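You operate a simulated robot arm through the tools that you are given. There is no shell and no other tool.

The job below is to be done with a simulated two-armed robot. You get a single attempt, and the scene is never put back.

JOB
Grease the patch on the grey leaf, then free it and file it in the leaf drawer.
Fine: brush back; shut the drawer. Set down upright: grease brush. Where these are worked on the way, their far stop is far enough and under half their travel is too little: leaf drawer. A coat counts when it lies all over at full strength: go over it till it gets no stronger.

The check looks at the end state, three seconds after you hand in, the way a careful person would. Anything else that was tipped, shoved, dropped, spilled or broken makes it a failure.

ROBOT AND FRAMES
Two 7-joint arms with fingered hands on one trunk that stands fixed in place. Base frame: the origin is at the foot of the trunk, x ahead of it, y to its left, z up. Readings come in mm, rad, newtons and seconds.
The left shoulder is at [50, 214, 869], the right one opposite. With the tool pointing down near the work surface each hand reaches from about 320 to 860 mm from the base axis, measured 20 degrees to its own side. Payload 3 kg a hand.
The tool frame of a hand sits at the grasp point between the pads (the TCP): z along the fingers, y along the line on which they close. The tips reach 26 mm beyond it. Largest opening 132 mm; the body of the gripper starts 73 mm behind the TCP. The gripper is a hand of 3 fingers: y runs from the thumb to the fingers, the wrist lies at [0, 0, -229] in the tool frame, and closing takes about 1.5 s.
Orientation is that of the tool frame in the base frame, as a unit quaternion [w, x, y, z]. With the fingers straight down and closing along the base's y, the tool's x points along the base's -x, its y along +y and its z along -z.

CONTROLS
- The arms move only by the tool jog_arm. It takes "left_series", "right_series" or both (then of equal length, played together; a hand with none holds still); each is a list of rows, each an object of numbers (a shift or turn left out is 0, a gripper value left out holds the last): "x", "y", "z": the shift along the tool's x, y, z in cm; "ax", "ay", "az": the turn, a rotation vector about the tool's x, y, z in rad. In form: [{"x": .., "y": .., "z": .., "ax": .., "ay": .., "az": ..}, ...]. A call has 1 to 20 rows; each row is the pose to reach, as a shift and turn from the pose commanded when the call began, along the tool's axes at that moment. "left_jaw" and "right_jaw" are, for a hand that has rows, the opening, from 0 (shut) to 1 (fully open), set as the call begins (left out, the last holds). Rows are played at 5 a second. More than 50 mm and 0.15 rad between two rows, or a gripper value outside its range, and nothing of the call is played. Where a pose cannot be reached the arm comes as near as it can. A force on the tool above 40 N (or 10 N above the force at the start of the call, whichever is more), or a blocked arm, ends the call early, and 0.2 s more pass. Each finger travels about 72 mm/s and halts on what it meets, pressing with about 31 N; the grip force reading is that of the motor and also rises with nothing between the fingers. The clock runs only during rows and for 0.2 s after the last one: add rows that repeat a pose to give the fingers time. It gives the time, the measured TCP pose, the force on the tool (base axes), the opening and the grip force at its end, in the units of the frame above (readings bear some noise), with the torque about the TCP (base axes, N m) and any sound that the robot's microphone picked up.
- Cameras (640 x 400 px; columns grow to the right, rows downward): "scene" is now at [24.3, -44.8, 1509]; the picture's right is [-0.48, -0.87, 0.00], its down [-0.56, 0.31, -0.77] and it looks along [0.67, -0.37, -0.64] (base axes); focal length 329 px, centre (320, 200). "left" rides on the left gripper at [-62, 3, -92] in its tool frame; the picture's right is [-0.05, -1.00, 0.00], its down [0.83, -0.04, -0.56] and it looks along [0.55, -0.03, 0.83] (tool axes); focal length 230 px, centre (320, 200). "right" rides on the right gripper at [61, 3, -92] in its tool frame; the picture's right is [-0.05, 1.00, 0.00], its down [-0.83, -0.04, -0.55] and it looks along [-0.55, -0.03, 0.83] (tool axes); focal length 230 px, centre (320, 200). There is no depth. A picture from a camera that has moved, and an enlarged one, comes with that camera's place and axes in the base frame and with its lens. The place of the scene camera against the robot may be out by one fixed shift of up to 12 mm in any direction.
- grab_frame(camera): a new picture of that camera. No time passes.
- finger_targets(finger1, finger2, thumb_bend, hand): sets how far each is bent, from 0 (flat) to 1 (curled in); at 0.3 the hand is open as for a grip, at 0.7 the pads meet at the TCP. One left out holds its place. A second passes; each finger stops where it meets its share of the squeeze, and holds until it gets a number again. A gripper value or a shape takes the hand back. It gives what a move gives, with no picture; readings hold the bend of each and the force on the fingers (four entries, about 0 where the hand has none), thumb and palm.
- preshape(shape, hand): the hand has 3 fingers and takes this shape, open, in about a second: jaw (thumb against the fingers, like two jaws); tri (thumb and two fingers); tip (a fingertip pinch); poke (one finger out to press); point (the index stretched); flat (the hand flat); cup (the hand cupped); fist (a fist). The gripper value then closes the fingers along that shape, each until it touches; the sizes above hold for jaw. It gives what a move gives, with no picture.
- aim_head(pan, tilt): turns the head with the scene camera to pan (to the left, within 1.501 rad either way) and tilt (down, from -0.506 to 1.204), counted from straight ahead of the robot. It gives what a move gives.
- inspect(camera, box): a new picture of the part [left, top, right, bottom] of that camera's present view, enlarged. No time passes.
- finish_job(): hands the job in; it is judged then, once.

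Nothing tells you positions but the pictures and the camera data. Unless the task says otherwise, let go and move clear before handing in.

The tools are called after ">>>" as a command line: name --argument value ..., lists and objects as JSON in quotes. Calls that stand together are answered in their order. jog_arm: Moves the arms, as the interface text tells. Its arguments: {"type":"object","properties":{"left_series":{"type":"array","items":{"type":"object","properties":{"x":{"type":"number"},"y":{"type":"number"},"z":{"type":"number"},"ax":{"type":"number"},"ay":{"type":"number"},"az":{"type":"number"}}}},"left_jaw":{"type":"number"},"right_series":{"type":"array","items":{"type":"object","properties":{"x":{"type":"number"},"y":{"type":"number"},"z":{"type":"number"},"ax":{"type":"number"},"ay":{"type":"number"},"az":{"type":"number"}}}},"right_jaw":{"type":"number"}},"required":[]} The other tools are called the same way: preshape (shape, hand) gives the hand a shape; finger_targets (finger1, finger2, thumb_bend, hand) moves the fingers one by one; aim_head (pan, tilt) turns the head that bears the scene camera; grab_frame (camera) takes a picture; inspect (camera, box) takes an enlarged picture of a part of a camera's view; finish_job () hands the job in.

At the start:

```text
time_s: 0.0
left_tcp_pos: [435.3, -33.3, 1232.5]
left_tool_rot: [0.001, 0.249, 0.968, 0.0]
left_force: [-0.6, 0.6, -0.1]
left_torque: [-0.01, 0.0, 0.03]
left_width: 132.2
left_gripper_force: 0.1
left_shape: jaw
left_bend: [0.3, 0.3, 0.3]
left_finger forces: [0.0, 0.0, 0.0, 0.0, 0.0, 0.0]
right_tcp_pos: [352.2, -399.3, 1198.0]
right_tool_rot: [0.001, 0.25, 0.968, 0.0]
right_force: [-1.0, -0.8, 0.1]
right_torque: [0.02, 0.02, -0.02]
right_width: 132.1
right_gripper_force: 0.1
right_shape: jaw
right_bend: [0.3, 0.3, 0.3]
right_finger forces: [0.1, 0.0, 0.1, 0.1, 0.1, 0.0]
head pan, tilt: [-0.506, 0.696]
```

scene: 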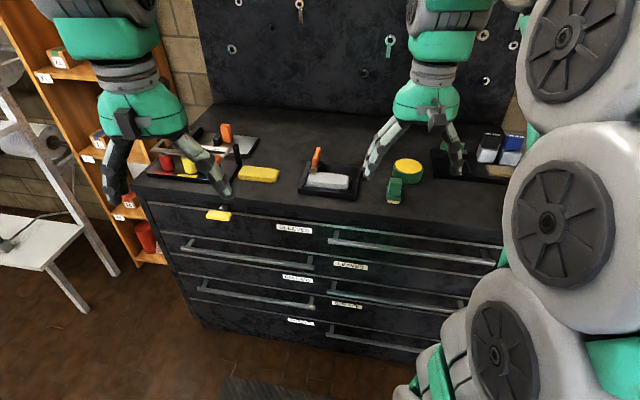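
right: 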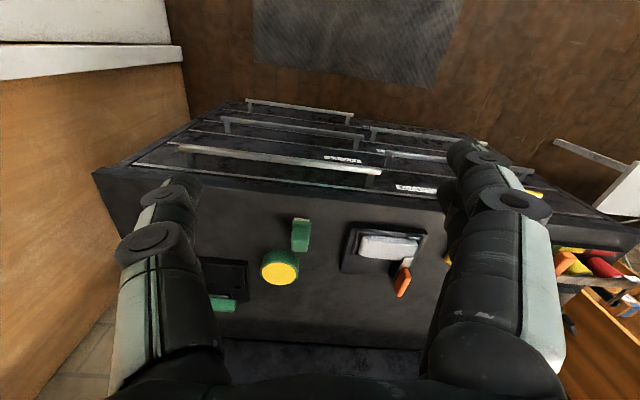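
left: 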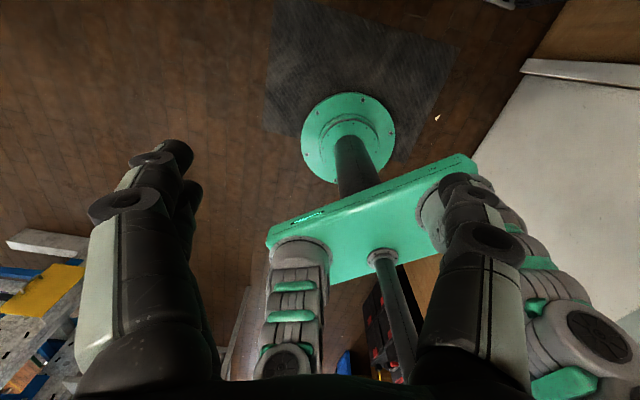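

I see a dark workbench with drawers ahead and to the right, carrying several small items (a grey block in a tray, yellow items, a green thing and an orange-handled brush). I'll look closer before moving anything.

>>> inspect --camera "scene" --box '[130, 100, 330, 225]'

>>> inspect --camera "scene" --box '[290, 100, 530, 250]'

>>> inspect --camera "scene" --box '[140, 190, 500, 370]'

>>> inspect --camera "right" --box '[180, 160, 460, 335]'

```text
3.20 times, centred on (230, 162) of scene
camera zoom: at [24.3, -44.8, 1509.0], right [-0.48, -0.87, 0.0], down [-0.56, 0.31, -0.77], along [0.67, -0.37, -0.64], focal length 1052 px, centre (608, 320)
```

zoom: 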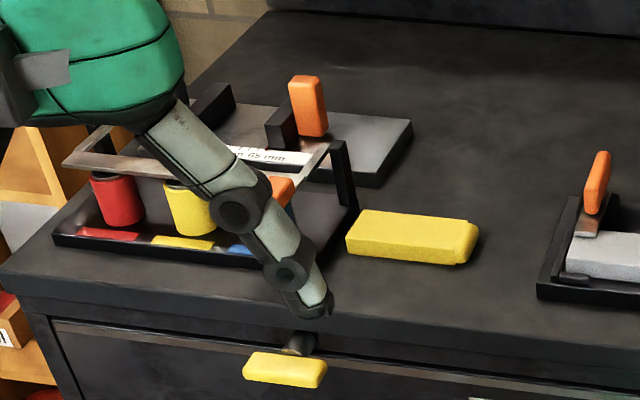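

```text
2.67 times, centred on (410, 175) of scene
camera zoom: at [24.3, -44.8, 1509.0], right [-0.48, -0.87, 0.0], down [-0.56, 0.31, -0.77], along [0.67, -0.37, -0.64], focal length 877 px, centre (80, 267)
```

zoom: 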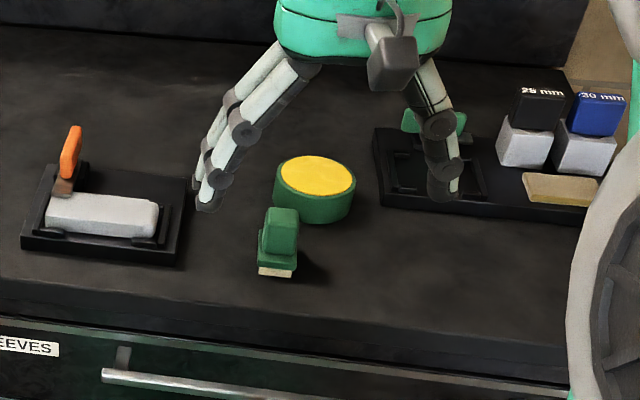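

```text
1.78 times, centred on (320, 280) of scene
camera zoom: at [24.3, -44.8, 1509.0], right [-0.48, -0.87, 0.0], down [-0.56, 0.31, -0.77], along [0.67, -0.37, -0.64], focal length 584 px, centre (320, 58)
```

zoom: 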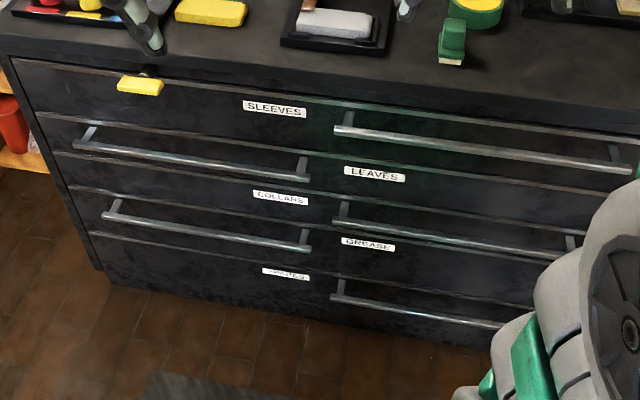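

```text
2.29 times, centred on (320, 248) of right
camera zoom: at [299.2, -367.4, 1291.3], right [0.53, 0.85, 0.0], down [0.71, -0.44, 0.55], along [0.47, -0.29, -0.83], focal length 526 px, centre (320, 91)
```

zoom: 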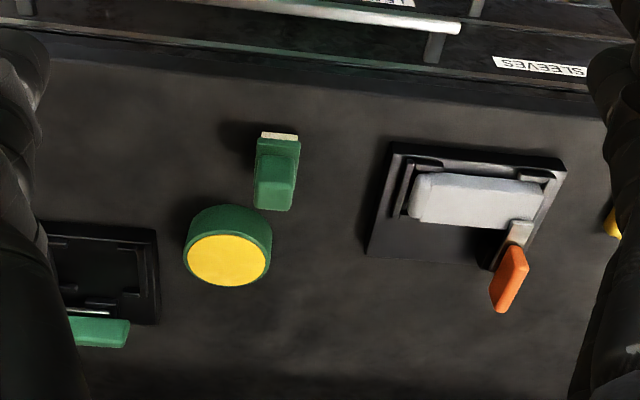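

The bench holds a grey block ("leaf"?) in a black jig with an orange lever, a green grease brush, a green tin with yellow grease, and other stations. I'll zoom in on the individual pieces and on the drawer labels.

>>> inspect --camera "scene" --box '[290, 135, 410, 210]'

>>> inspect --camera "scene" --box '[180, 195, 350, 301]'

>>> inspect --camera "scene" --box '[310, 215, 510, 340]'

>>> inspect --camera "scene" --box '[140, 115, 270, 196]'

>>> inspect --camera "right" --box '[330, 200, 450, 275]'

```text
5.33 times, centred on (350, 172) of scene
camera zoom: at [24.3, -44.8, 1509.0], right [-0.48, -0.87, 0.0], down [-0.56, 0.31, -0.77], along [0.67, -0.37, -0.64], focal length 1754 px, centre (160, 347)
```

zoom: 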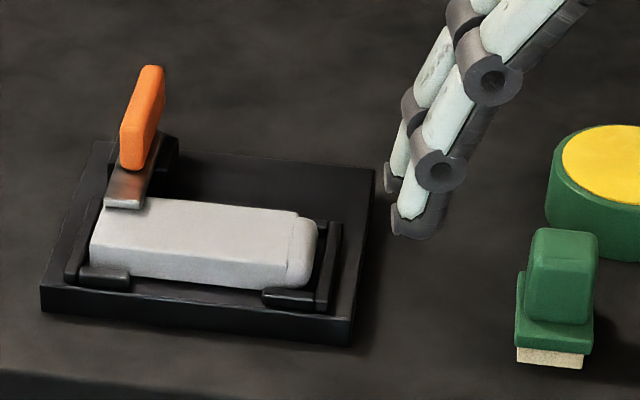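

```text
3.76 times, centred on (265, 248) of scene
camera zoom: at [24.3, -44.8, 1509.0], right [-0.48, -0.87, 0.0], down [-0.56, 0.31, -0.77], along [0.67, -0.37, -0.64], focal length 1238 px, centre (527, 19)
```

zoom: 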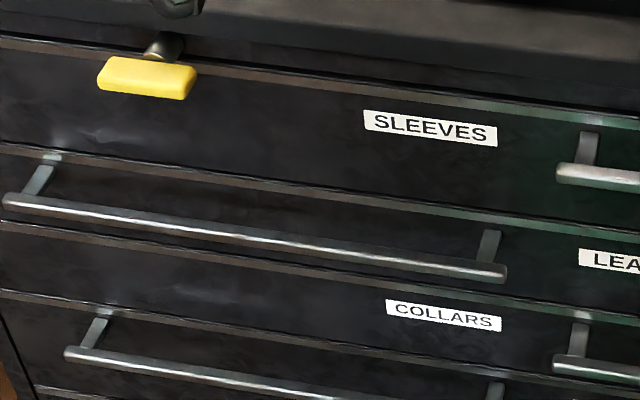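

```text
3.20 times, centred on (410, 278) of scene
camera zoom: at [24.3, -44.8, 1509.0], right [-0.48, -0.87, 0.0], down [-0.56, 0.31, -0.77], along [0.67, -0.37, -0.64], focal length 1052 px, centre (32, -48)
```

zoom: 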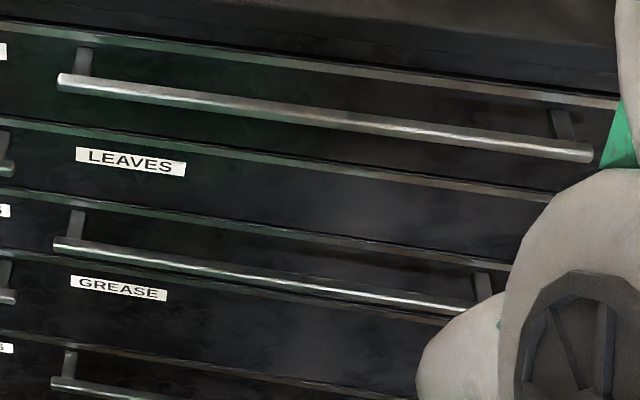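

```text
4.92 times, centred on (205, 156) of scene
camera zoom: at [24.3, -44.8, 1509.0], right [-0.48, -0.87, 0.0], down [-0.56, 0.31, -0.77], along [0.67, -0.37, -0.64], focal length 1619 px, centre (886, 419)
```

zoom: 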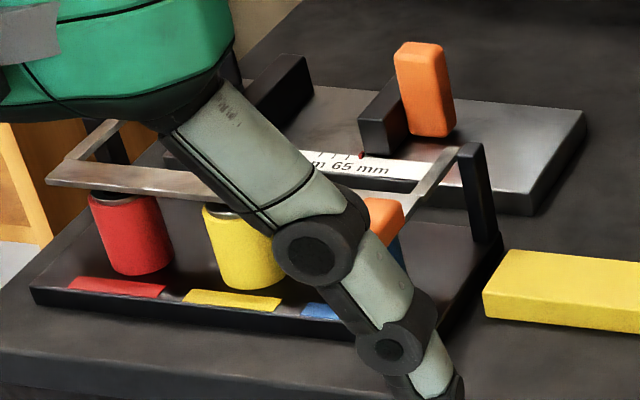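

```text
5.33 times, centred on (390, 238) of right
camera zoom: at [299.2, -367.4, 1291.3], right [0.53, 0.85, 0.0], down [0.71, -0.44, 0.55], along [0.47, -0.29, -0.83], focal length 1227 px, centre (-53, 0)
```

zoom: 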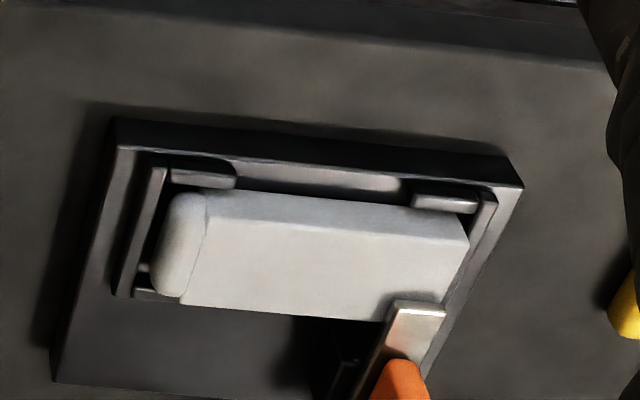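

The grey leaf sits in a jig under an orange-handled clamp, and the bench front seems turned about 40° to my right at z≈940. I'll turn the head for a squarer view and re-look at the drawers and tray.

>>> aim_head --pan -0.75 --tilt 0.75

>>> grab_frame --camera "scene"

```text
time_s: 0.8
left_tcp_pos: [434.3, -35.6, 1233.8]
left_tool_rot: [-0.001, 0.249, 0.968, 0.0]
left_force: [-0.4, 0.5, 0.6]
left_torque: [0.03, 0.0, -0.03]
left_width: 132.0
left_gripper_force: 0.1
left_shape: jaw
left_bend: [0.3, 0.3, 0.3]
left_finger forces: [0.2, 0.0, 0.0, 0.0, 0.1, 0.0]
right_tcp_pos: [352.2, -400.7, 1197.8]
right_tool_rot: [-0.001, 0.25, 0.968, 0.0]
right_force: [0.4, -0.5, -0.2]
right_torque: [-0.01, 0.02, -0.01]
right_width: 132.0
right_gripper_force: 0.1
right_shape: jaw
right_bend: [0.3, 0.3, 0.3]
right_finger forces: [0.0, 0.0, 0.1, 0.0, 0.0, 0.1]
head pan, tilt: [-0.75, 0.75]
```

```text
taken
```

scene: 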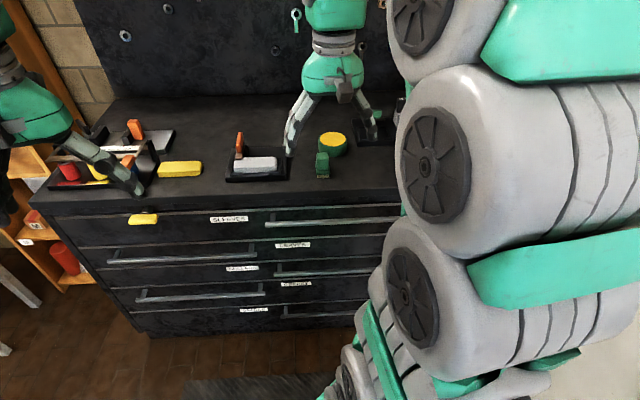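

With the head turned, the drawer fronts are squarer though the right shoulder blocks part. I'll zoom on the drawers and the leaf jig.

>>> inspect --camera "scene" --box '[80, 185, 400, 340]'

>>> inspect --camera "scene" --box '[200, 110, 400, 235]'

```text
2.00 times, centred on (240, 262) of scene
camera zoom: at [10.6, -60.1, 1504.4], right [-0.68, -0.73, 0.0], down [-0.5, 0.46, -0.73], along [0.54, -0.5, -0.68], focal length 658 px, centre (480, 75)
```

zoom: 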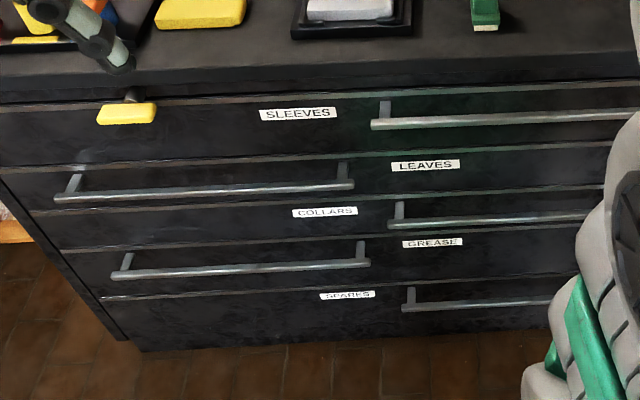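

```text
3.20 times, centred on (300, 172) of scene
camera zoom: at [10.6, -60.1, 1504.4], right [-0.68, -0.73, 0.0], down [-0.5, 0.46, -0.73], along [0.54, -0.5, -0.68], focal length 1052 px, centre (384, 288)
```

zoom: 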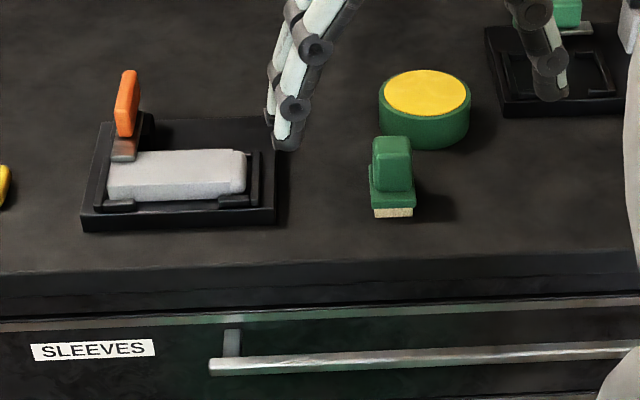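

The drawers look full width with staggered handles: SLEEVES on top, then LEAVES (handle on its left half), COLLARS, GREASE, SPARES. I'll zoom tightly on the leaf to find the patch, and on the yellow knob.

>>> inspect --camera "right" --box '[350, 225, 425, 272]'

>>> inspect --camera "scene" --box '[220, 125, 300, 190]'

>>> inspect --camera "scene" --box '[100, 190, 200, 260]'

>>> inspect --camera "scene" --box '[300, 110, 400, 185]'

```text
8.51 times, centred on (388, 248) of right
camera zoom: at [299.2, -367.4, 1291.3], right [0.53, 0.85, 0.0], down [0.71, -0.44, 0.55], along [0.47, -0.29, -0.83], focal length 1958 px, centre (-254, -213)
```

zoom: 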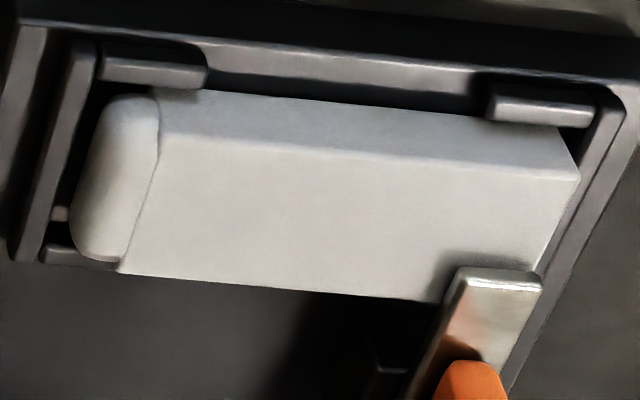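

```text
6.15 times, centred on (260, 158) of scene
camera zoom: at [10.6, -60.1, 1504.4], right [-0.68, -0.73, 0.0], down [-0.5, 0.46, -0.73], along [0.54, -0.5, -0.68], focal length 2023 px, centre (689, 462)
```

zoom: 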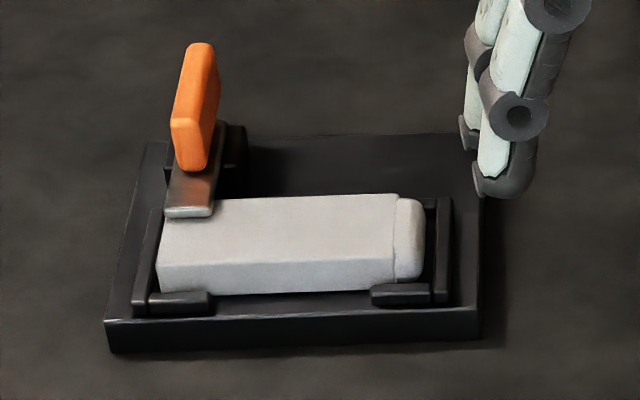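

```text
5.71 times, centred on (150, 225) of scene
camera zoom: at [10.6, -60.1, 1504.4], right [-0.68, -0.73, 0.0], down [-0.5, 0.46, -0.73], along [0.54, -0.5, -0.68], focal length 1879 px, centre (1291, 57)
```

zoom: 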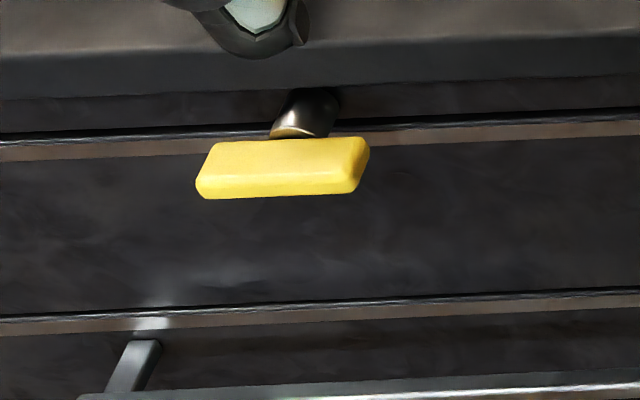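

```text
5.33 times, centred on (350, 148) of scene
camera zoom: at [10.6, -60.1, 1504.4], right [-0.68, -0.73, 0.0], down [-0.5, 0.46, -0.73], along [0.54, -0.5, -0.68], focal length 1754 px, centre (160, 480)
```

zoom: 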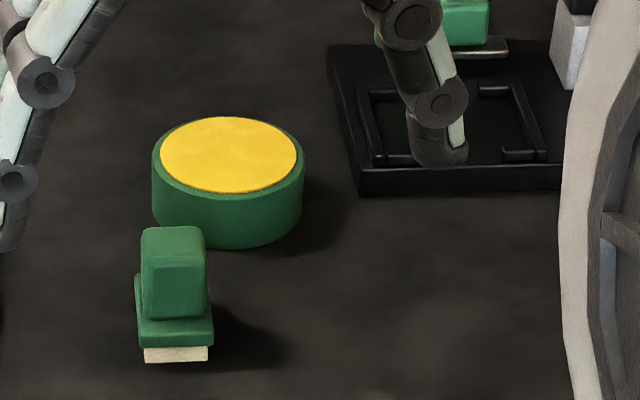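

The yellow T-knob is on the carcass rail above the drawers (probably a cabinet lock), and the leaf's top face looks plain at this range. I'll bring the right hand camera over the leaf jig for a closer look.

>>> jog_arm --right_series '[{"x": -2, "y": 2.7, "az": 0.04}, {"x": -4, "y": 5.4, "az": 0.08}, {"x": -6, "y": 8.1, "az": 0.12}, {"x": -8, "y": 10.8, "az": 0.16}, {"x": -10, "y": 13.5, "az": 0.2}, {"x": -11.9, "y": 16.2, "az": 0.227}, {"x": -11.9, "y": 16.2, "az": 0.227}]'

>>> grab_frame --camera "right"

>>> grab_frame --camera "scene"

```text
time_s: 2.4
left_tcp_pos: [435.7, -33.9, 1232.1]
left_tool_rot: [0.0, 0.25, 0.968, 0.001]
left_force: [0.4, 0.3, -0.2]
left_torque: [0.02, -0.02, -0.01]
left_width: 131.8
left_gripper_force: 0.1
left_shape: jaw
left_bend: [0.3, 0.3, 0.3]
left_finger forces: [0.0, 0.1, 0.1, 0.0, 0.1, 0.0]
right_tcp_pos: [533.6, -314.6, 1199.6]
right_tool_rot: [0.0, 0.358, 0.934, 0.0]
right_force: [-0.7, 0.4, -0.4]
right_torque: [0.0, -0.02, -0.01]
right_width: 132.0
right_gripper_force: 0.0
right_shape: jaw
right_bend: [0.3, 0.3, 0.3]
right_finger forces: [0.1, 0.0, 0.0, 0.0, 0.0, 0.0]
head pan, tilt: [-0.75, 0.75]
```

```text
taken
camera right: at [490.1, -270.4, 1292.3], right [0.71, 0.71, 0.0], down [0.59, -0.59, 0.55], along [0.39, -0.39, -0.83], focal length 230 px, centre (320, 200)
```

right: 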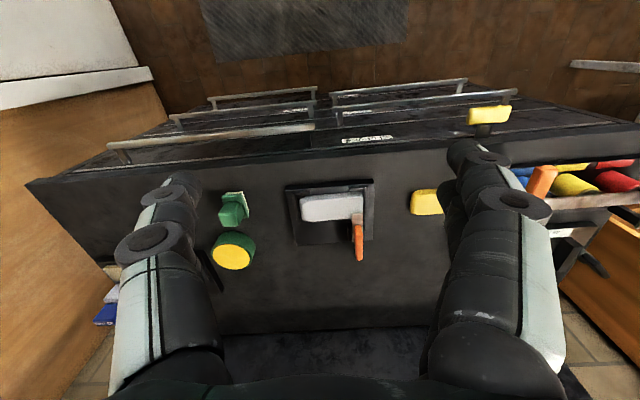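

```text
taken
```

scene: 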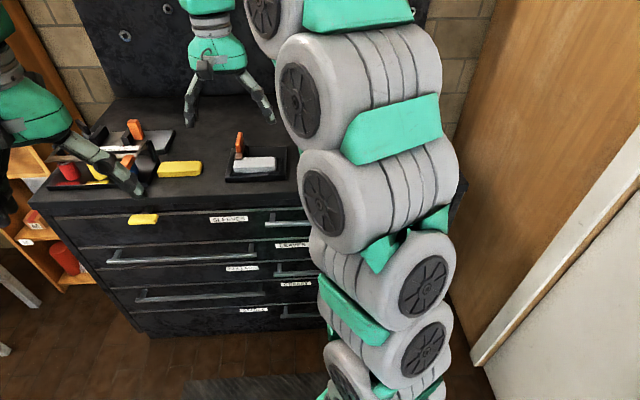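

The leaf jig is now right at the centre of the right camera's view. I'll zoom in on the leaf, clamp, brush, and tin from here.

>>> inspect --camera "right" --box '[280, 170, 384, 270]'

>>> inspect --camera "right" --box '[205, 175, 285, 285]'

>>> inspect --camera "right" --box '[100, 70, 540, 190]'

```text
4.00 times, centred on (332, 220) of right
camera zoom: at [490.1, -270.4, 1292.3], right [0.71, 0.71, 0.0], down [0.59, -0.59, 0.55], along [0.39, -0.39, -0.83], focal length 920 px, centre (272, 120)
```

zoom: 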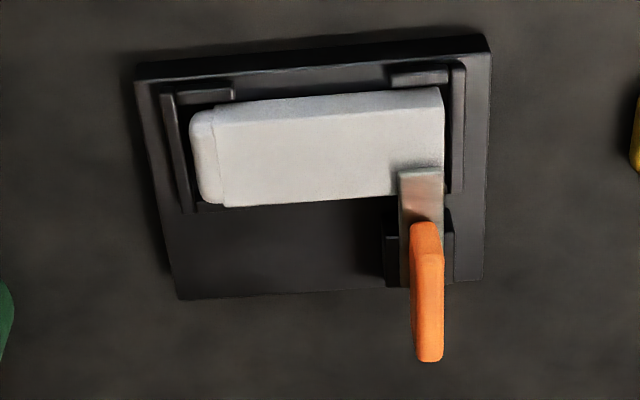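

```text
3.64 times, centred on (245, 230) of right
camera zoom: at [490.1, -270.4, 1292.3], right [0.71, 0.71, 0.0], down [0.59, -0.59, 0.55], along [0.39, -0.39, -0.83], focal length 837 px, centre (593, 91)
```

zoom: 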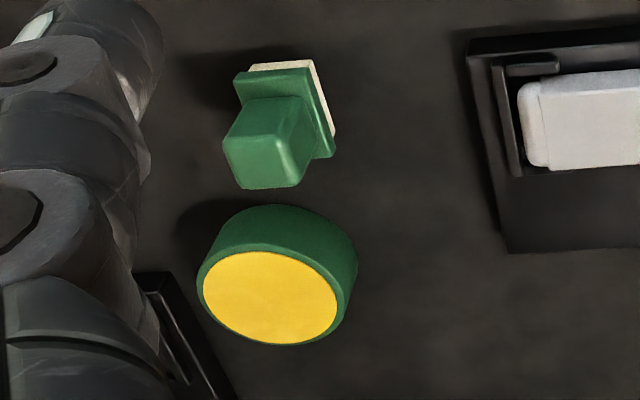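

```text
1.45 times, centred on (320, 130) of right
camera zoom: at [490.1, -270.4, 1292.3], right [0.71, 0.71, 0.0], down [0.59, -0.59, 0.55], along [0.39, -0.39, -0.83], focal length 335 px, centre (320, 302)
```

zoom: 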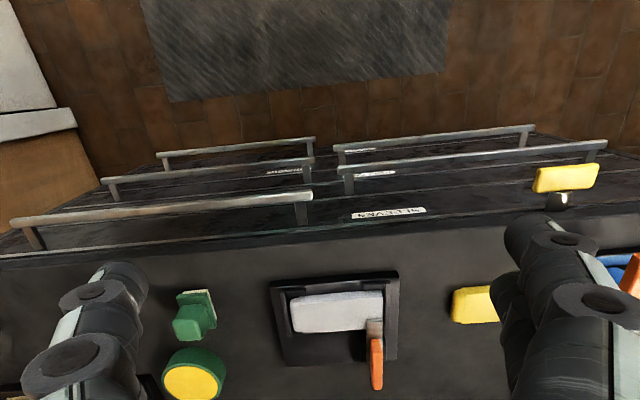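

The leaf's top comes out at about z≈940 and the bench top around z≈895 by stereo. I'll zoom tighter on the leaf, clamp, and other bench items from here.

>>> inspect --camera "right" --box '[322, 190, 362, 215]'

>>> inspect --camera "right" --box '[298, 185, 338, 225]'

>>> inspect --camera "right" --box '[360, 205, 384, 265]'

>>> inspect --camera "right" --box '[340, 205, 376, 265]'

>>> inspect --camera "left" --box '[0, 200, 140, 400]'

```text
16.00 times, centred on (342, 202) of right
camera zoom: at [490.1, -270.4, 1292.3], right [0.71, 0.71, 0.0], down [0.59, -0.59, 0.55], along [0.39, -0.39, -0.83], focal length 3681 px, centre (-32, 160)
```

zoom: 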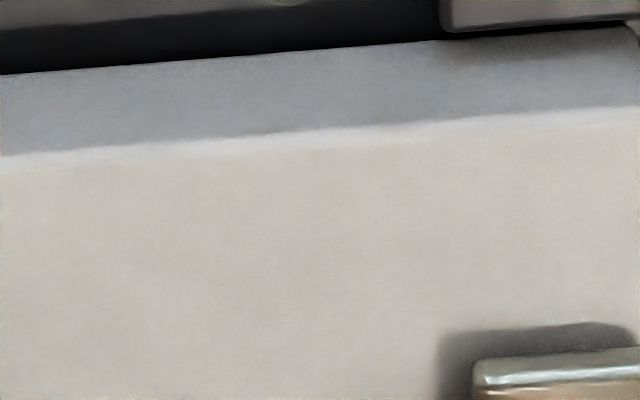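

```text
10.00 times, centred on (318, 205) of right
camera zoom: at [490.1, -270.4, 1292.3], right [0.71, 0.71, 0.0], down [0.59, -0.59, 0.55], along [0.39, -0.39, -0.83], focal length 2301 px, centre (340, 150)
```

zoom: 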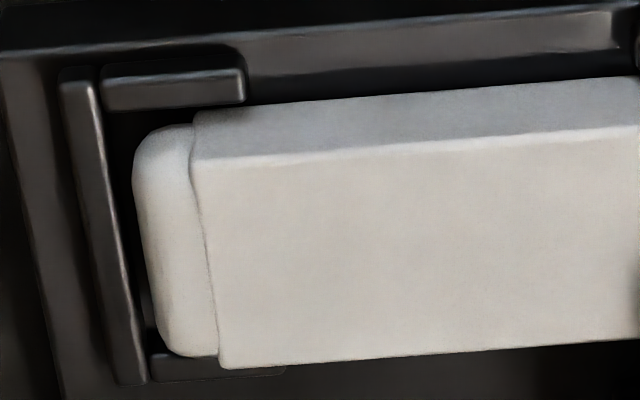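

```text
6.67 times, centred on (372, 235) of right
camera zoom: at [490.1, -270.4, 1292.3], right [0.71, 0.71, 0.0], down [0.59, -0.59, 0.55], along [0.39, -0.39, -0.83], focal length 1534 px, centre (-27, -33)
```

zoom: 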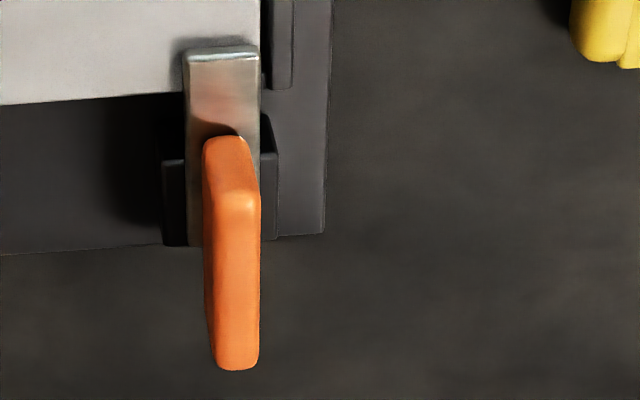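

```text
6.67 times, centred on (358, 235) of right
camera zoom: at [490.1, -270.4, 1292.3], right [0.71, 0.71, 0.0], down [0.59, -0.59, 0.55], along [0.39, -0.39, -0.83], focal length 1534 px, centre (67, -33)
```

zoom: 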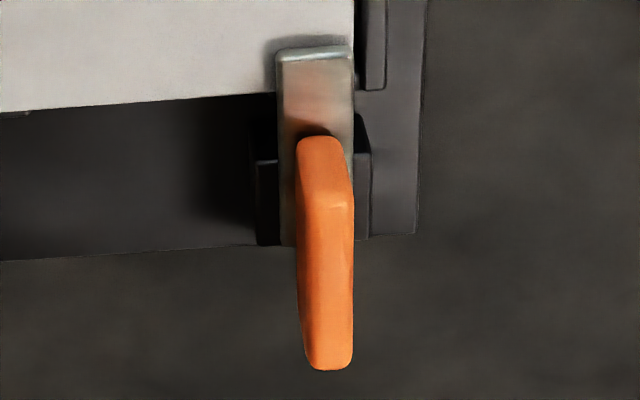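

```text
2.00 times, centred on (70, 300) of left
camera zoom: at [490.5, -61.4, 1325.1], right [-0.44, -0.9, 0.0], down [-0.75, 0.36, 0.56], along [-0.5, 0.24, -0.83], focal length 460 px, centre (820, 0)
```

zoom: 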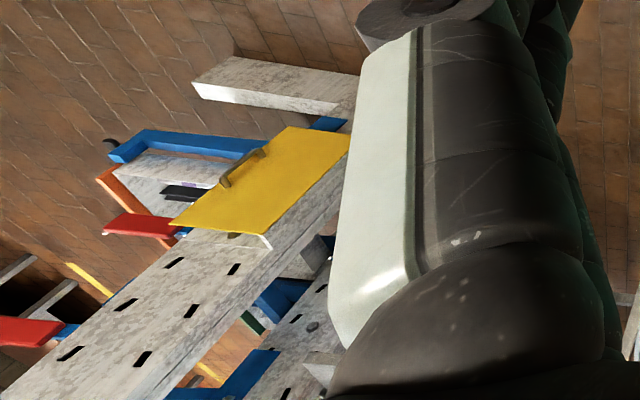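

The leaf's top is plain light grey with no visible patch border, so I'll treat its upper face as the patch and watch for the coat to appear. Next I'll bring the right camera over the brush and tin to measure them.

>>> jog_arm --right_series '[{"x": -0.2, "y": -4.5, "z": 1}, {"x": -0.4, "y": -9, "z": 2}, {"x": -0.6, "y": -13.5, "z": 3.5}, {"x": -0.8, "y": -18.9, "z": 5, "az": -0.03}, {"x": -0.8, "y": -18.9, "z": 5, "az": -0.03}, {"x": -0.8, "y": -18.9, "z": 5, "az": -0.03}]'

>>> grab_frame --camera "right"

>>> inspect --camera "right" --box '[240, 140, 400, 260]'

```text
refused: row 4 steps farther than a row can; nothing moved
```

```text
taken
camera right: at [490.1, -270.4, 1292.3], right [0.71, 0.71, 0.0], down [0.59, -0.59, 0.55], along [0.39, -0.39, -0.83], focal length 230 px, centre (320, 200)
```

right: 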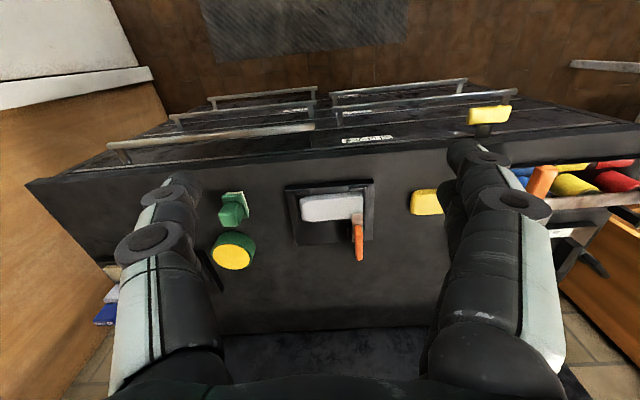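

```text
3.33 times, centred on (320, 200) of right
camera zoom: at [490.1, -270.4, 1292.3], right [0.71, 0.71, 0.0], down [0.59, -0.59, 0.55], along [0.39, -0.39, -0.83], focal length 767 px, centre (320, 200)
```

zoom: 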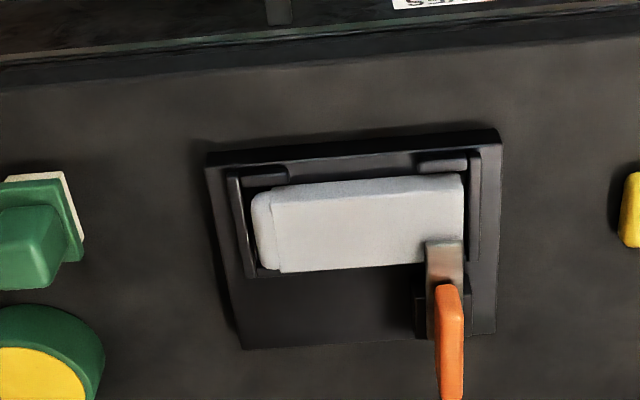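

The move was refused for one over-long step; nothing moved. I'll resend with shorter steps toward the brush.

>>> jog_arm --right_series '[{"x": -0.2, "y": -3.5, "z": 1}, {"x": -0.4, "y": -7, "z": 2}, {"x": -0.6, "y": -10.5, "z": 3}, {"x": -0.7, "y": -14, "z": 4}, {"x": -0.8, "y": -17, "z": 4.5, "az": -0.03}, {"x": -0.8, "y": -18.9, "z": 5, "az": -0.03}, {"x": -0.8, "y": -18.9, "z": 5, "az": -0.03}]'

>>> grab_frame --camera "right"

>>> inspect --camera "right" --box '[240, 140, 400, 260]'

```text
time_s: 4.0
left_tcp_pos: [434.6, -34.9, 1233.2]
left_tool_rot: [-0.001, 0.249, 0.969, 0.0]
left_force: [-0.6, -0.1, -0.5]
left_torque: [0.0, 0.0, -0.01]
left_width: 132.3
left_gripper_force: 0.2
left_shape: jaw
left_bend: [0.3, 0.3, 0.3]
left_finger forces: [0.1, 0.0, 0.0, 0.0, 0.0, 0.1]
right_tcp_pos: [413.4, -463.0, 1149.6]
right_tool_rot: [-0.001, 0.343, 0.939, -0.001]
right_force: [0.1, 0.1, -0.8]
right_torque: [-0.01, -0.01, 0.0]
right_width: 132.1
right_gripper_force: 0.1
right_shape: jaw
right_bend: [0.3, 0.3, 0.3]
right_finger forces: [0.0, 0.0, 0.1, 0.0, 0.0, 0.0]
head pan, tilt: [-0.75, 0.75]
```

```text
taken
camera right: at [366.8, -420.0, 1242.4], right [0.68, 0.73, 0.0], down [0.61, -0.57, 0.56], along [0.4, -0.38, -0.83], focal length 230 px, centre (320, 200)
```

right: 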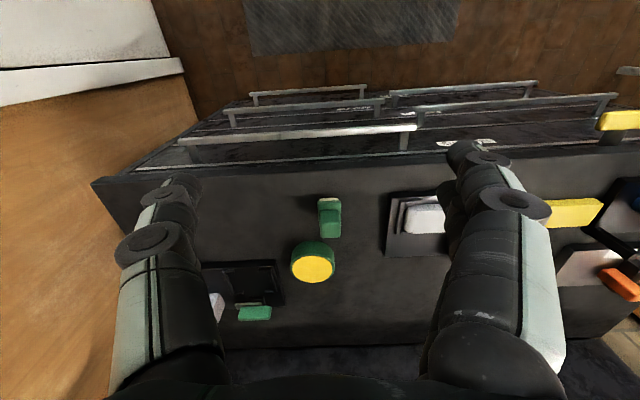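

```text
3.33 times, centred on (320, 200) of right
camera zoom: at [366.8, -420.0, 1242.4], right [0.68, 0.73, 0.0], down [0.61, -0.57, 0.56], along [0.4, -0.38, -0.83], focal length 767 px, centre (320, 200)
```

zoom: 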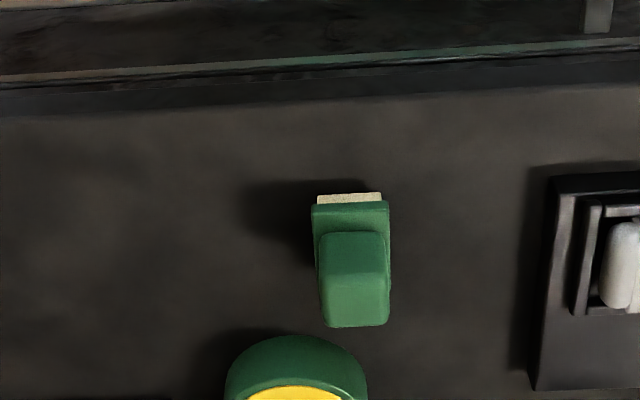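

The brush stands just beyond the bench edge at about (540,-560), bench top z≈905. I'll zoom more for brush and tin dimensions.

>>> inspect --camera "right" --box '[310, 190, 350, 245]'

>>> inspect --camera "right" --box '[280, 230, 350, 290]'

>>> inspect --camera "right" --box '[195, 245, 300, 330]'

>>> inspect --camera "right" --box '[100, 70, 640, 200]'

```text
7.27 times, centred on (330, 218) of right
camera zoom: at [366.8, -420.0, 1242.4], right [0.68, 0.73, 0.0], down [0.61, -0.57, 0.56], along [0.4, -0.38, -0.83], focal length 1673 px, centre (247, 73)
```

zoom: 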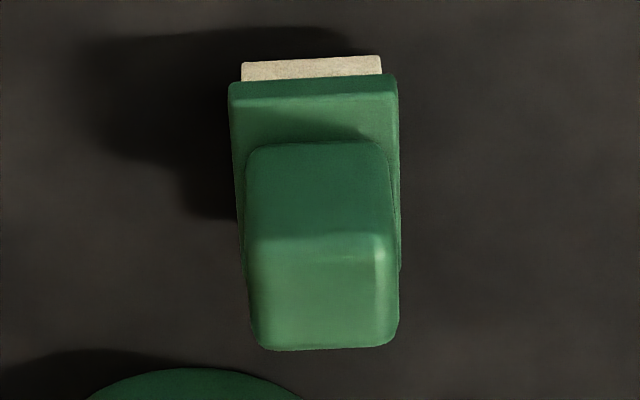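

```text
6.67 times, centred on (315, 260) of right
camera zoom: at [366.8, -420.0, 1242.4], right [0.68, 0.73, 0.0], down [0.61, -0.57, 0.56], along [0.4, -0.38, -0.83], focal length 1534 px, centre (353, -200)
```

zoom: 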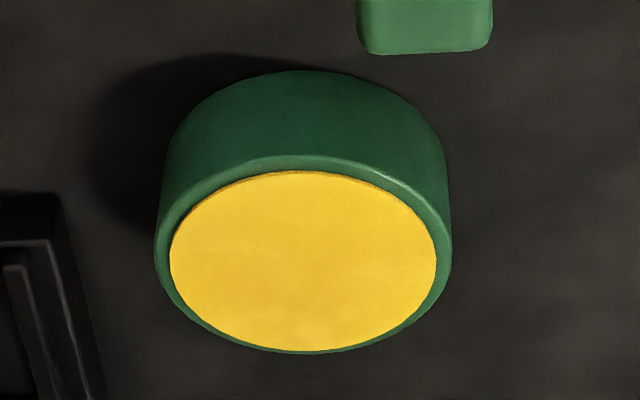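

```text
4.71 times, centred on (248, 288) of right
camera zoom: at [366.8, -420.0, 1242.4], right [0.68, 0.73, 0.0], down [0.61, -0.57, 0.56], along [0.4, -0.38, -0.83], focal length 1083 px, centre (661, -212)
```

zoom: 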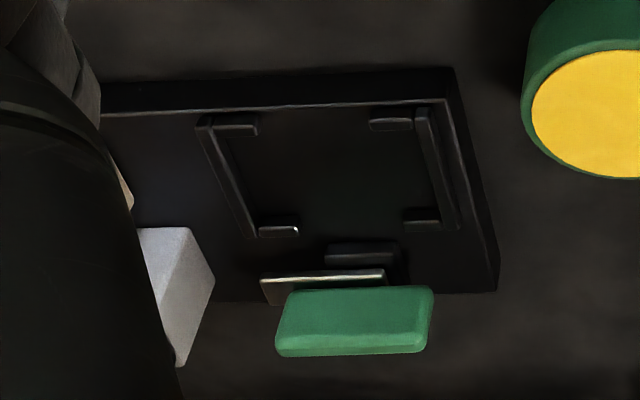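

```text
1.19 times, centred on (370, 135) of right
camera zoom: at [366.8, -420.0, 1242.4], right [0.68, 0.73, 0.0], down [0.61, -0.57, 0.56], along [0.4, -0.38, -0.83], focal length 273 px, centre (261, 277)
```

zoom: 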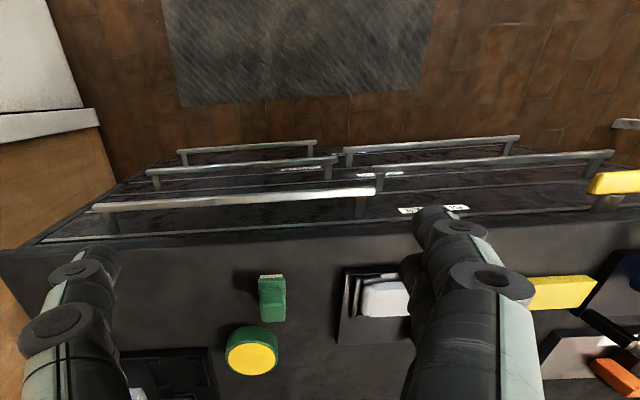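

Brush: footprint ≈33×52 mm centred near (559,-576), handle ≈31×33 mm topping at z≈958; tin centre ≈(625,-680), top z≈939. The other jig shows its clamp open, so the clamp flips backward about 90°. I'll move the right hand above the brush.

>>> jog_arm --right_series '[{"x": -3.7, "y": 0.2, "z": 1.8}, {"x": -7.4, "y": 0.4, "z": 3.6, "az": -0.015}, {"x": -11.1, "y": 0.6, "z": 5.4, "az": -0.031}, {"x": -14.8, "y": 0.7, "z": 7.2, "az": -0.031}, {"x": -18.56, "y": 0.78, "z": 9, "az": -0.031}, {"x": -18.56, "y": 0.78, "z": 9, "az": -0.031}, {"x": -18.56, "y": 0.78, "z": 9, "az": -0.031}]' --right_jaw 1

>>> grab_frame --camera "right"

>>> grab_frame --camera "scene"

```text
time_s: 5.6
left_tcp_pos: [434.9, -34.1, 1233.3]
left_tool_rot: [-0.001, 0.25, 0.968, 0.0]
left_force: [0.1, -0.2, 0.2]
left_torque: [0.04, 0.01, -0.01]
left_width: 131.9
left_gripper_force: 0.1
left_shape: jaw
left_bend: [0.3, 0.3, 0.3]
left_finger forces: [0.1, 0.1, 0.0, 0.0, 0.0, 0.0]
right_tcp_pos: [562.7, -578.9, 1058.5]
right_tool_rot: [0.0, 0.329, 0.944, 0.0]
right_force: [-0.2, 0.1, -1.1]
right_torque: [0.02, 0.0, 0.01]
right_width: 131.7
right_gripper_force: 0.0
right_shape: jaw
right_bend: [0.3, 0.3, 0.3]
right_finger forces: [0.0, 0.0, 0.0, 0.0, 0.1, 0.0]
head pan, tilt: [-0.75, 0.75]
```

```text
taken
camera right: at [515.9, -537.3, 1151.4], right [0.66, 0.75, 0.0], down [0.62, -0.55, 0.56], along [0.42, -0.37, -0.83], focal length 230 px, centre (320, 200)
```

right: 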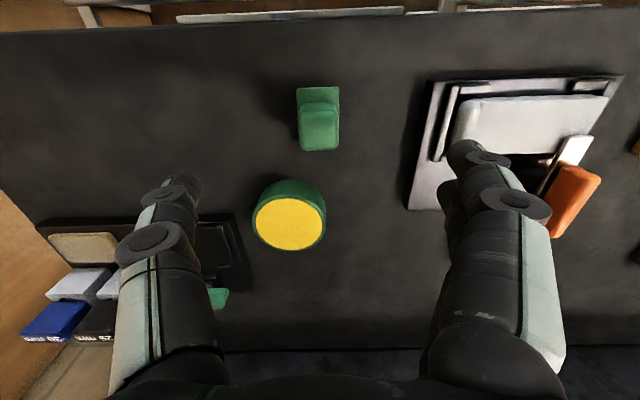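

```text
taken
```

scene: 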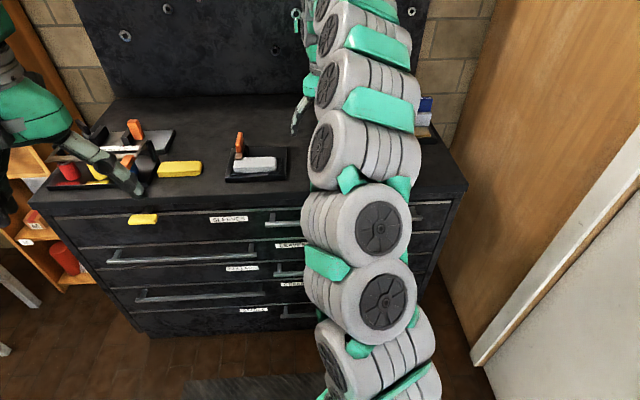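

The hand is above the brush and the predicted projection matches. I'll zoom to refine the alignment before descending.

>>> inspect --camera "right" --box '[280, 75, 360, 165]'

>>> inspect --camera "right" --box '[235, 165, 345, 260]'

>>> inspect --camera "right" --box '[395, 60, 635, 250]'

```text
4.44 times, centred on (320, 120) of right
camera zoom: at [515.9, -537.3, 1151.4], right [0.66, 0.75, 0.0], down [0.62, -0.55, 0.56], along [0.42, -0.37, -0.83], focal length 1022 px, centre (320, 556)
```

zoom: 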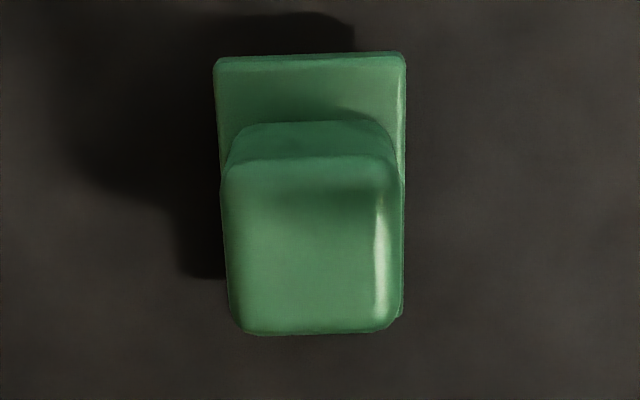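

```text
4.21 times, centred on (290, 212) of right
camera zoom: at [515.9, -537.3, 1151.4], right [0.66, 0.75, 0.0], down [0.62, -0.55, 0.56], along [0.42, -0.37, -0.83], focal length 969 px, centre (446, 147)
```

zoom: 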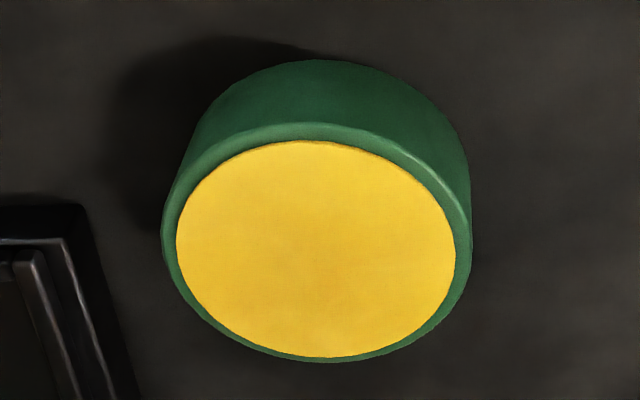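

```text
2.11 times, centred on (515, 155) of right
camera zoom: at [515.9, -537.3, 1151.4], right [0.66, 0.75, 0.0], down [0.62, -0.55, 0.56], along [0.42, -0.37, -0.83], focal length 484 px, centre (-90, 295)
```

zoom: 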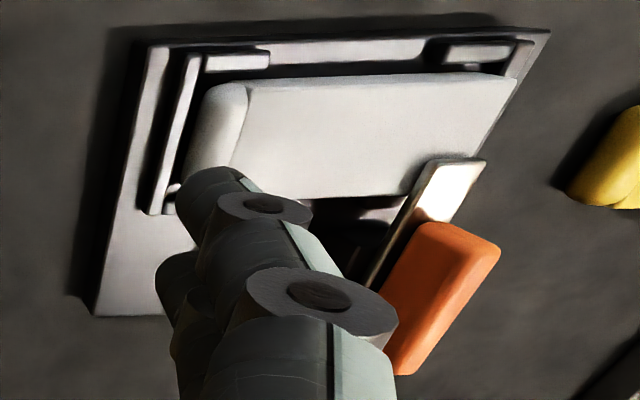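

The handle centre is at (559.6,-576.8), so the hand is nearly dead on. I'll descend to z≈957 and close on the handle.

>>> jog_arm --right_series '[{"x": 0.2, "y": -0.07, "z": 2.5}, {"x": 0.22, "y": -0.07, "z": 5}, {"x": 0.22, "y": -0.07, "z": 7.5}, {"x": 0.22, "y": -0.07, "z": 9.2}, {"x": 0.22, "y": -0.07, "z": 10.2}, {"x": 0.22, "y": -0.07, "z": 10.2}]'

>>> grab_frame --camera "right"

```text
time_s: 7.0
left_tcp_pos: [434.8, -34.5, 1233.4]
left_tool_rot: [0.0, 0.25, 0.968, 0.0]
left_force: [-0.4, -0.9, -0.3]
left_torque: [0.01, -0.02, 0.01]
left_width: 131.9
left_gripper_force: 0.0
left_shape: jaw
left_bend: [0.3, 0.3, 0.3]
left_finger forces: [0.0, 0.0, 0.0, 0.0, 0.0, 0.0]
right_tcp_pos: [556.9, -575.8, 956.9]
right_tool_rot: [-0.001, 0.329, 0.944, 0.0]
right_force: [0.6, -0.2, 0.4]
right_torque: [0.02, 0.0, 0.03]
right_width: 132.0
right_gripper_force: 0.1
right_shape: jaw
right_bend: [0.3, 0.3, 0.3]
right_finger forces: [0.0, 0.1, 0.0, 0.1, 0.0, 0.0]
head pan, tilt: [-0.75, 0.75]
```

```text
taken
camera right: at [511.3, -534.4, 1049.5], right [0.66, 0.75, 0.0], down [0.62, -0.55, 0.55], along [0.42, -0.37, -0.83], focal length 230 px, centre (320, 200)
```

right: 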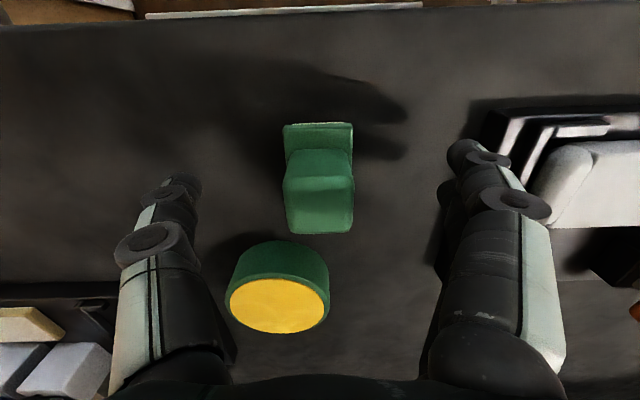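

Aligned within a couple of mm; I'll nudge 2 mm outward and close the fingers on the handle.

>>> jog_arm --right_series '[{"x": -0.25}, {"x": -0.25}, {"x": -0.25}, {"x": -0.25}, {"x": -0.25}, {"x": -0.25}, {"x": -0.25}, {"x": -0.25}, {"x": -0.25}]' --right_jaw 0

>>> grab_frame --camera "right"

>>> inspect --camera "right" --box '[240, 100, 400, 260]'

```text
time_s: 9.0
left_tcp_pos: [436.0, -34.3, 1232.3]
left_tool_rot: [0.0, 0.249, 0.968, 0.0]
left_force: [-0.5, 0.0, 0.5]
left_torque: [-0.01, 0.03, -0.03]
left_width: 132.1
left_gripper_force: 0.1
left_shape: jaw
left_bend: [0.3, 0.3, 0.3]
left_finger forces: [0.1, 0.0, 0.0, 0.0, 0.1, 0.0]
right_tcp_pos: [560.8, -576.7, 955.9]
right_tool_rot: [-0.002, 0.329, 0.944, 0.0]
right_force: [0.0, 0.9, 0.6]
right_torque: [-0.04, 0.02, -0.02]
right_width: 28.0
right_gripper_force: 30.7
right_shape: jaw
right_bend: [0.73, 0.73, 0.7]
right_finger forces: [14.1, 13.8, 0.0, 0.1, 28.0, 0.0]
head pan, tilt: [-0.75, 0.75]
```

```text
taken
camera right: at [513.5, -535.8, 1049.2], right [0.66, 0.75, 0.0], down [0.62, -0.55, 0.55], along [0.42, -0.37, -0.83], focal length 230 px, centre (320, 200)
```

right: 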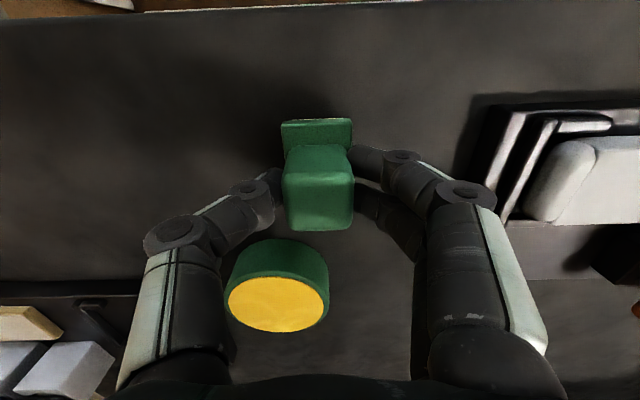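

```text
2.50 times, centred on (320, 180) of right
camera zoom: at [513.5, -535.8, 1049.2], right [0.66, 0.75, 0.0], down [0.62, -0.55, 0.55], along [0.42, -0.37, -0.83], focal length 575 px, centre (320, 250)
```

zoom: 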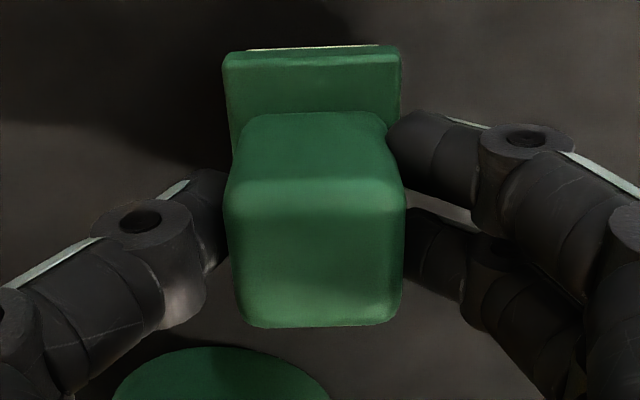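

The brush is gripped firmly. I'll lift it 7 cm, carry it over the tin and lower it gently onto the grease.

>>> jog_arm --right_series '[{"z": -2}, {"z": -4.5}, {"z": -7}, {"x": -3.5, "y": -1.3, "z": -7}, {"x": -7.5, "y": -2.7, "z": -7}, {"x": -11.54, "y": -4.17, "z": -7}, {"x": -11.54, "y": -4.17, "z": -7}]'

>>> grab_frame --camera "right"

>>> inspect --camera "right" --box '[240, 80, 400, 260]'

```text
time_s: 10.6
left_tcp_pos: [435.2, -34.5, 1232.9]
left_tool_rot: [0.0, 0.249, 0.968, 0.0]
left_force: [-0.5, 1.0, 1.0]
left_torque: [-0.03, -0.01, -0.04]
left_width: 131.7
left_gripper_force: 0.1
left_shape: jaw
left_bend: [0.3, 0.3, 0.3]
left_finger forces: [0.0, 0.0, 0.0, 0.1, 0.0, 0.0]
right_tcp_pos: [623.3, -682.1, 1026.4]
right_tool_rot: [0.001, 0.33, 0.944, 0.0]
right_force: [1.0, -0.4, -1.8]
right_torque: [0.0, 0.03, 0.01]
right_width: 27.9
right_gripper_force: 30.6
right_shape: jaw
right_bend: [0.73, 0.73, 0.7]
right_finger forces: [14.1, 14.0, 0.0, 0.0, 28.2, 0.0]
head pan, tilt: [-0.75, 0.75]
```

```text
taken
camera right: at [576.9, -640.6, 1118.9], right [0.66, 0.75, 0.0], down [0.62, -0.55, 0.56], along [0.42, -0.37, -0.83], focal length 230 px, centre (320, 200)
```

right: 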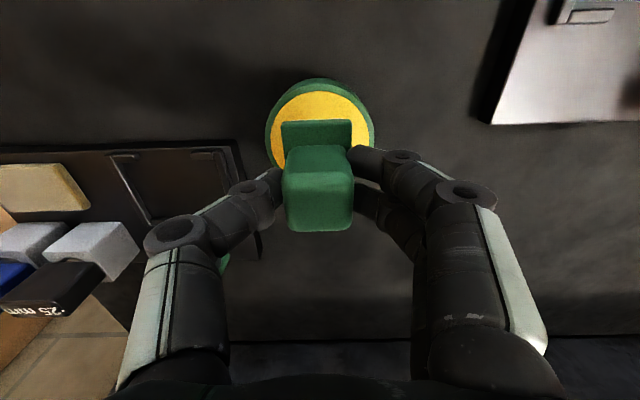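

```text
2.22 times, centred on (320, 170) of right
camera zoom: at [576.9, -640.6, 1118.9], right [0.66, 0.75, 0.0], down [0.62, -0.55, 0.56], along [0.42, -0.37, -0.83], focal length 511 px, centre (320, 267)
```

zoom: 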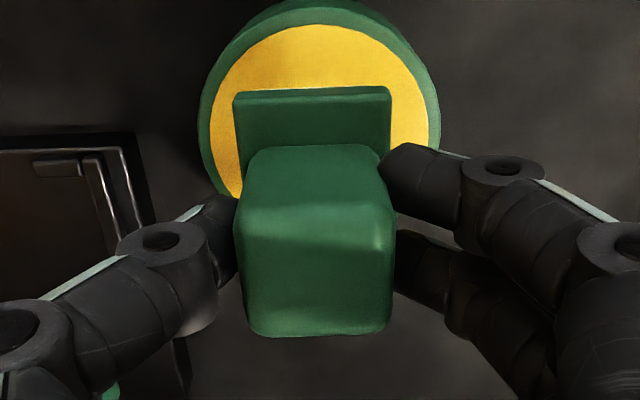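

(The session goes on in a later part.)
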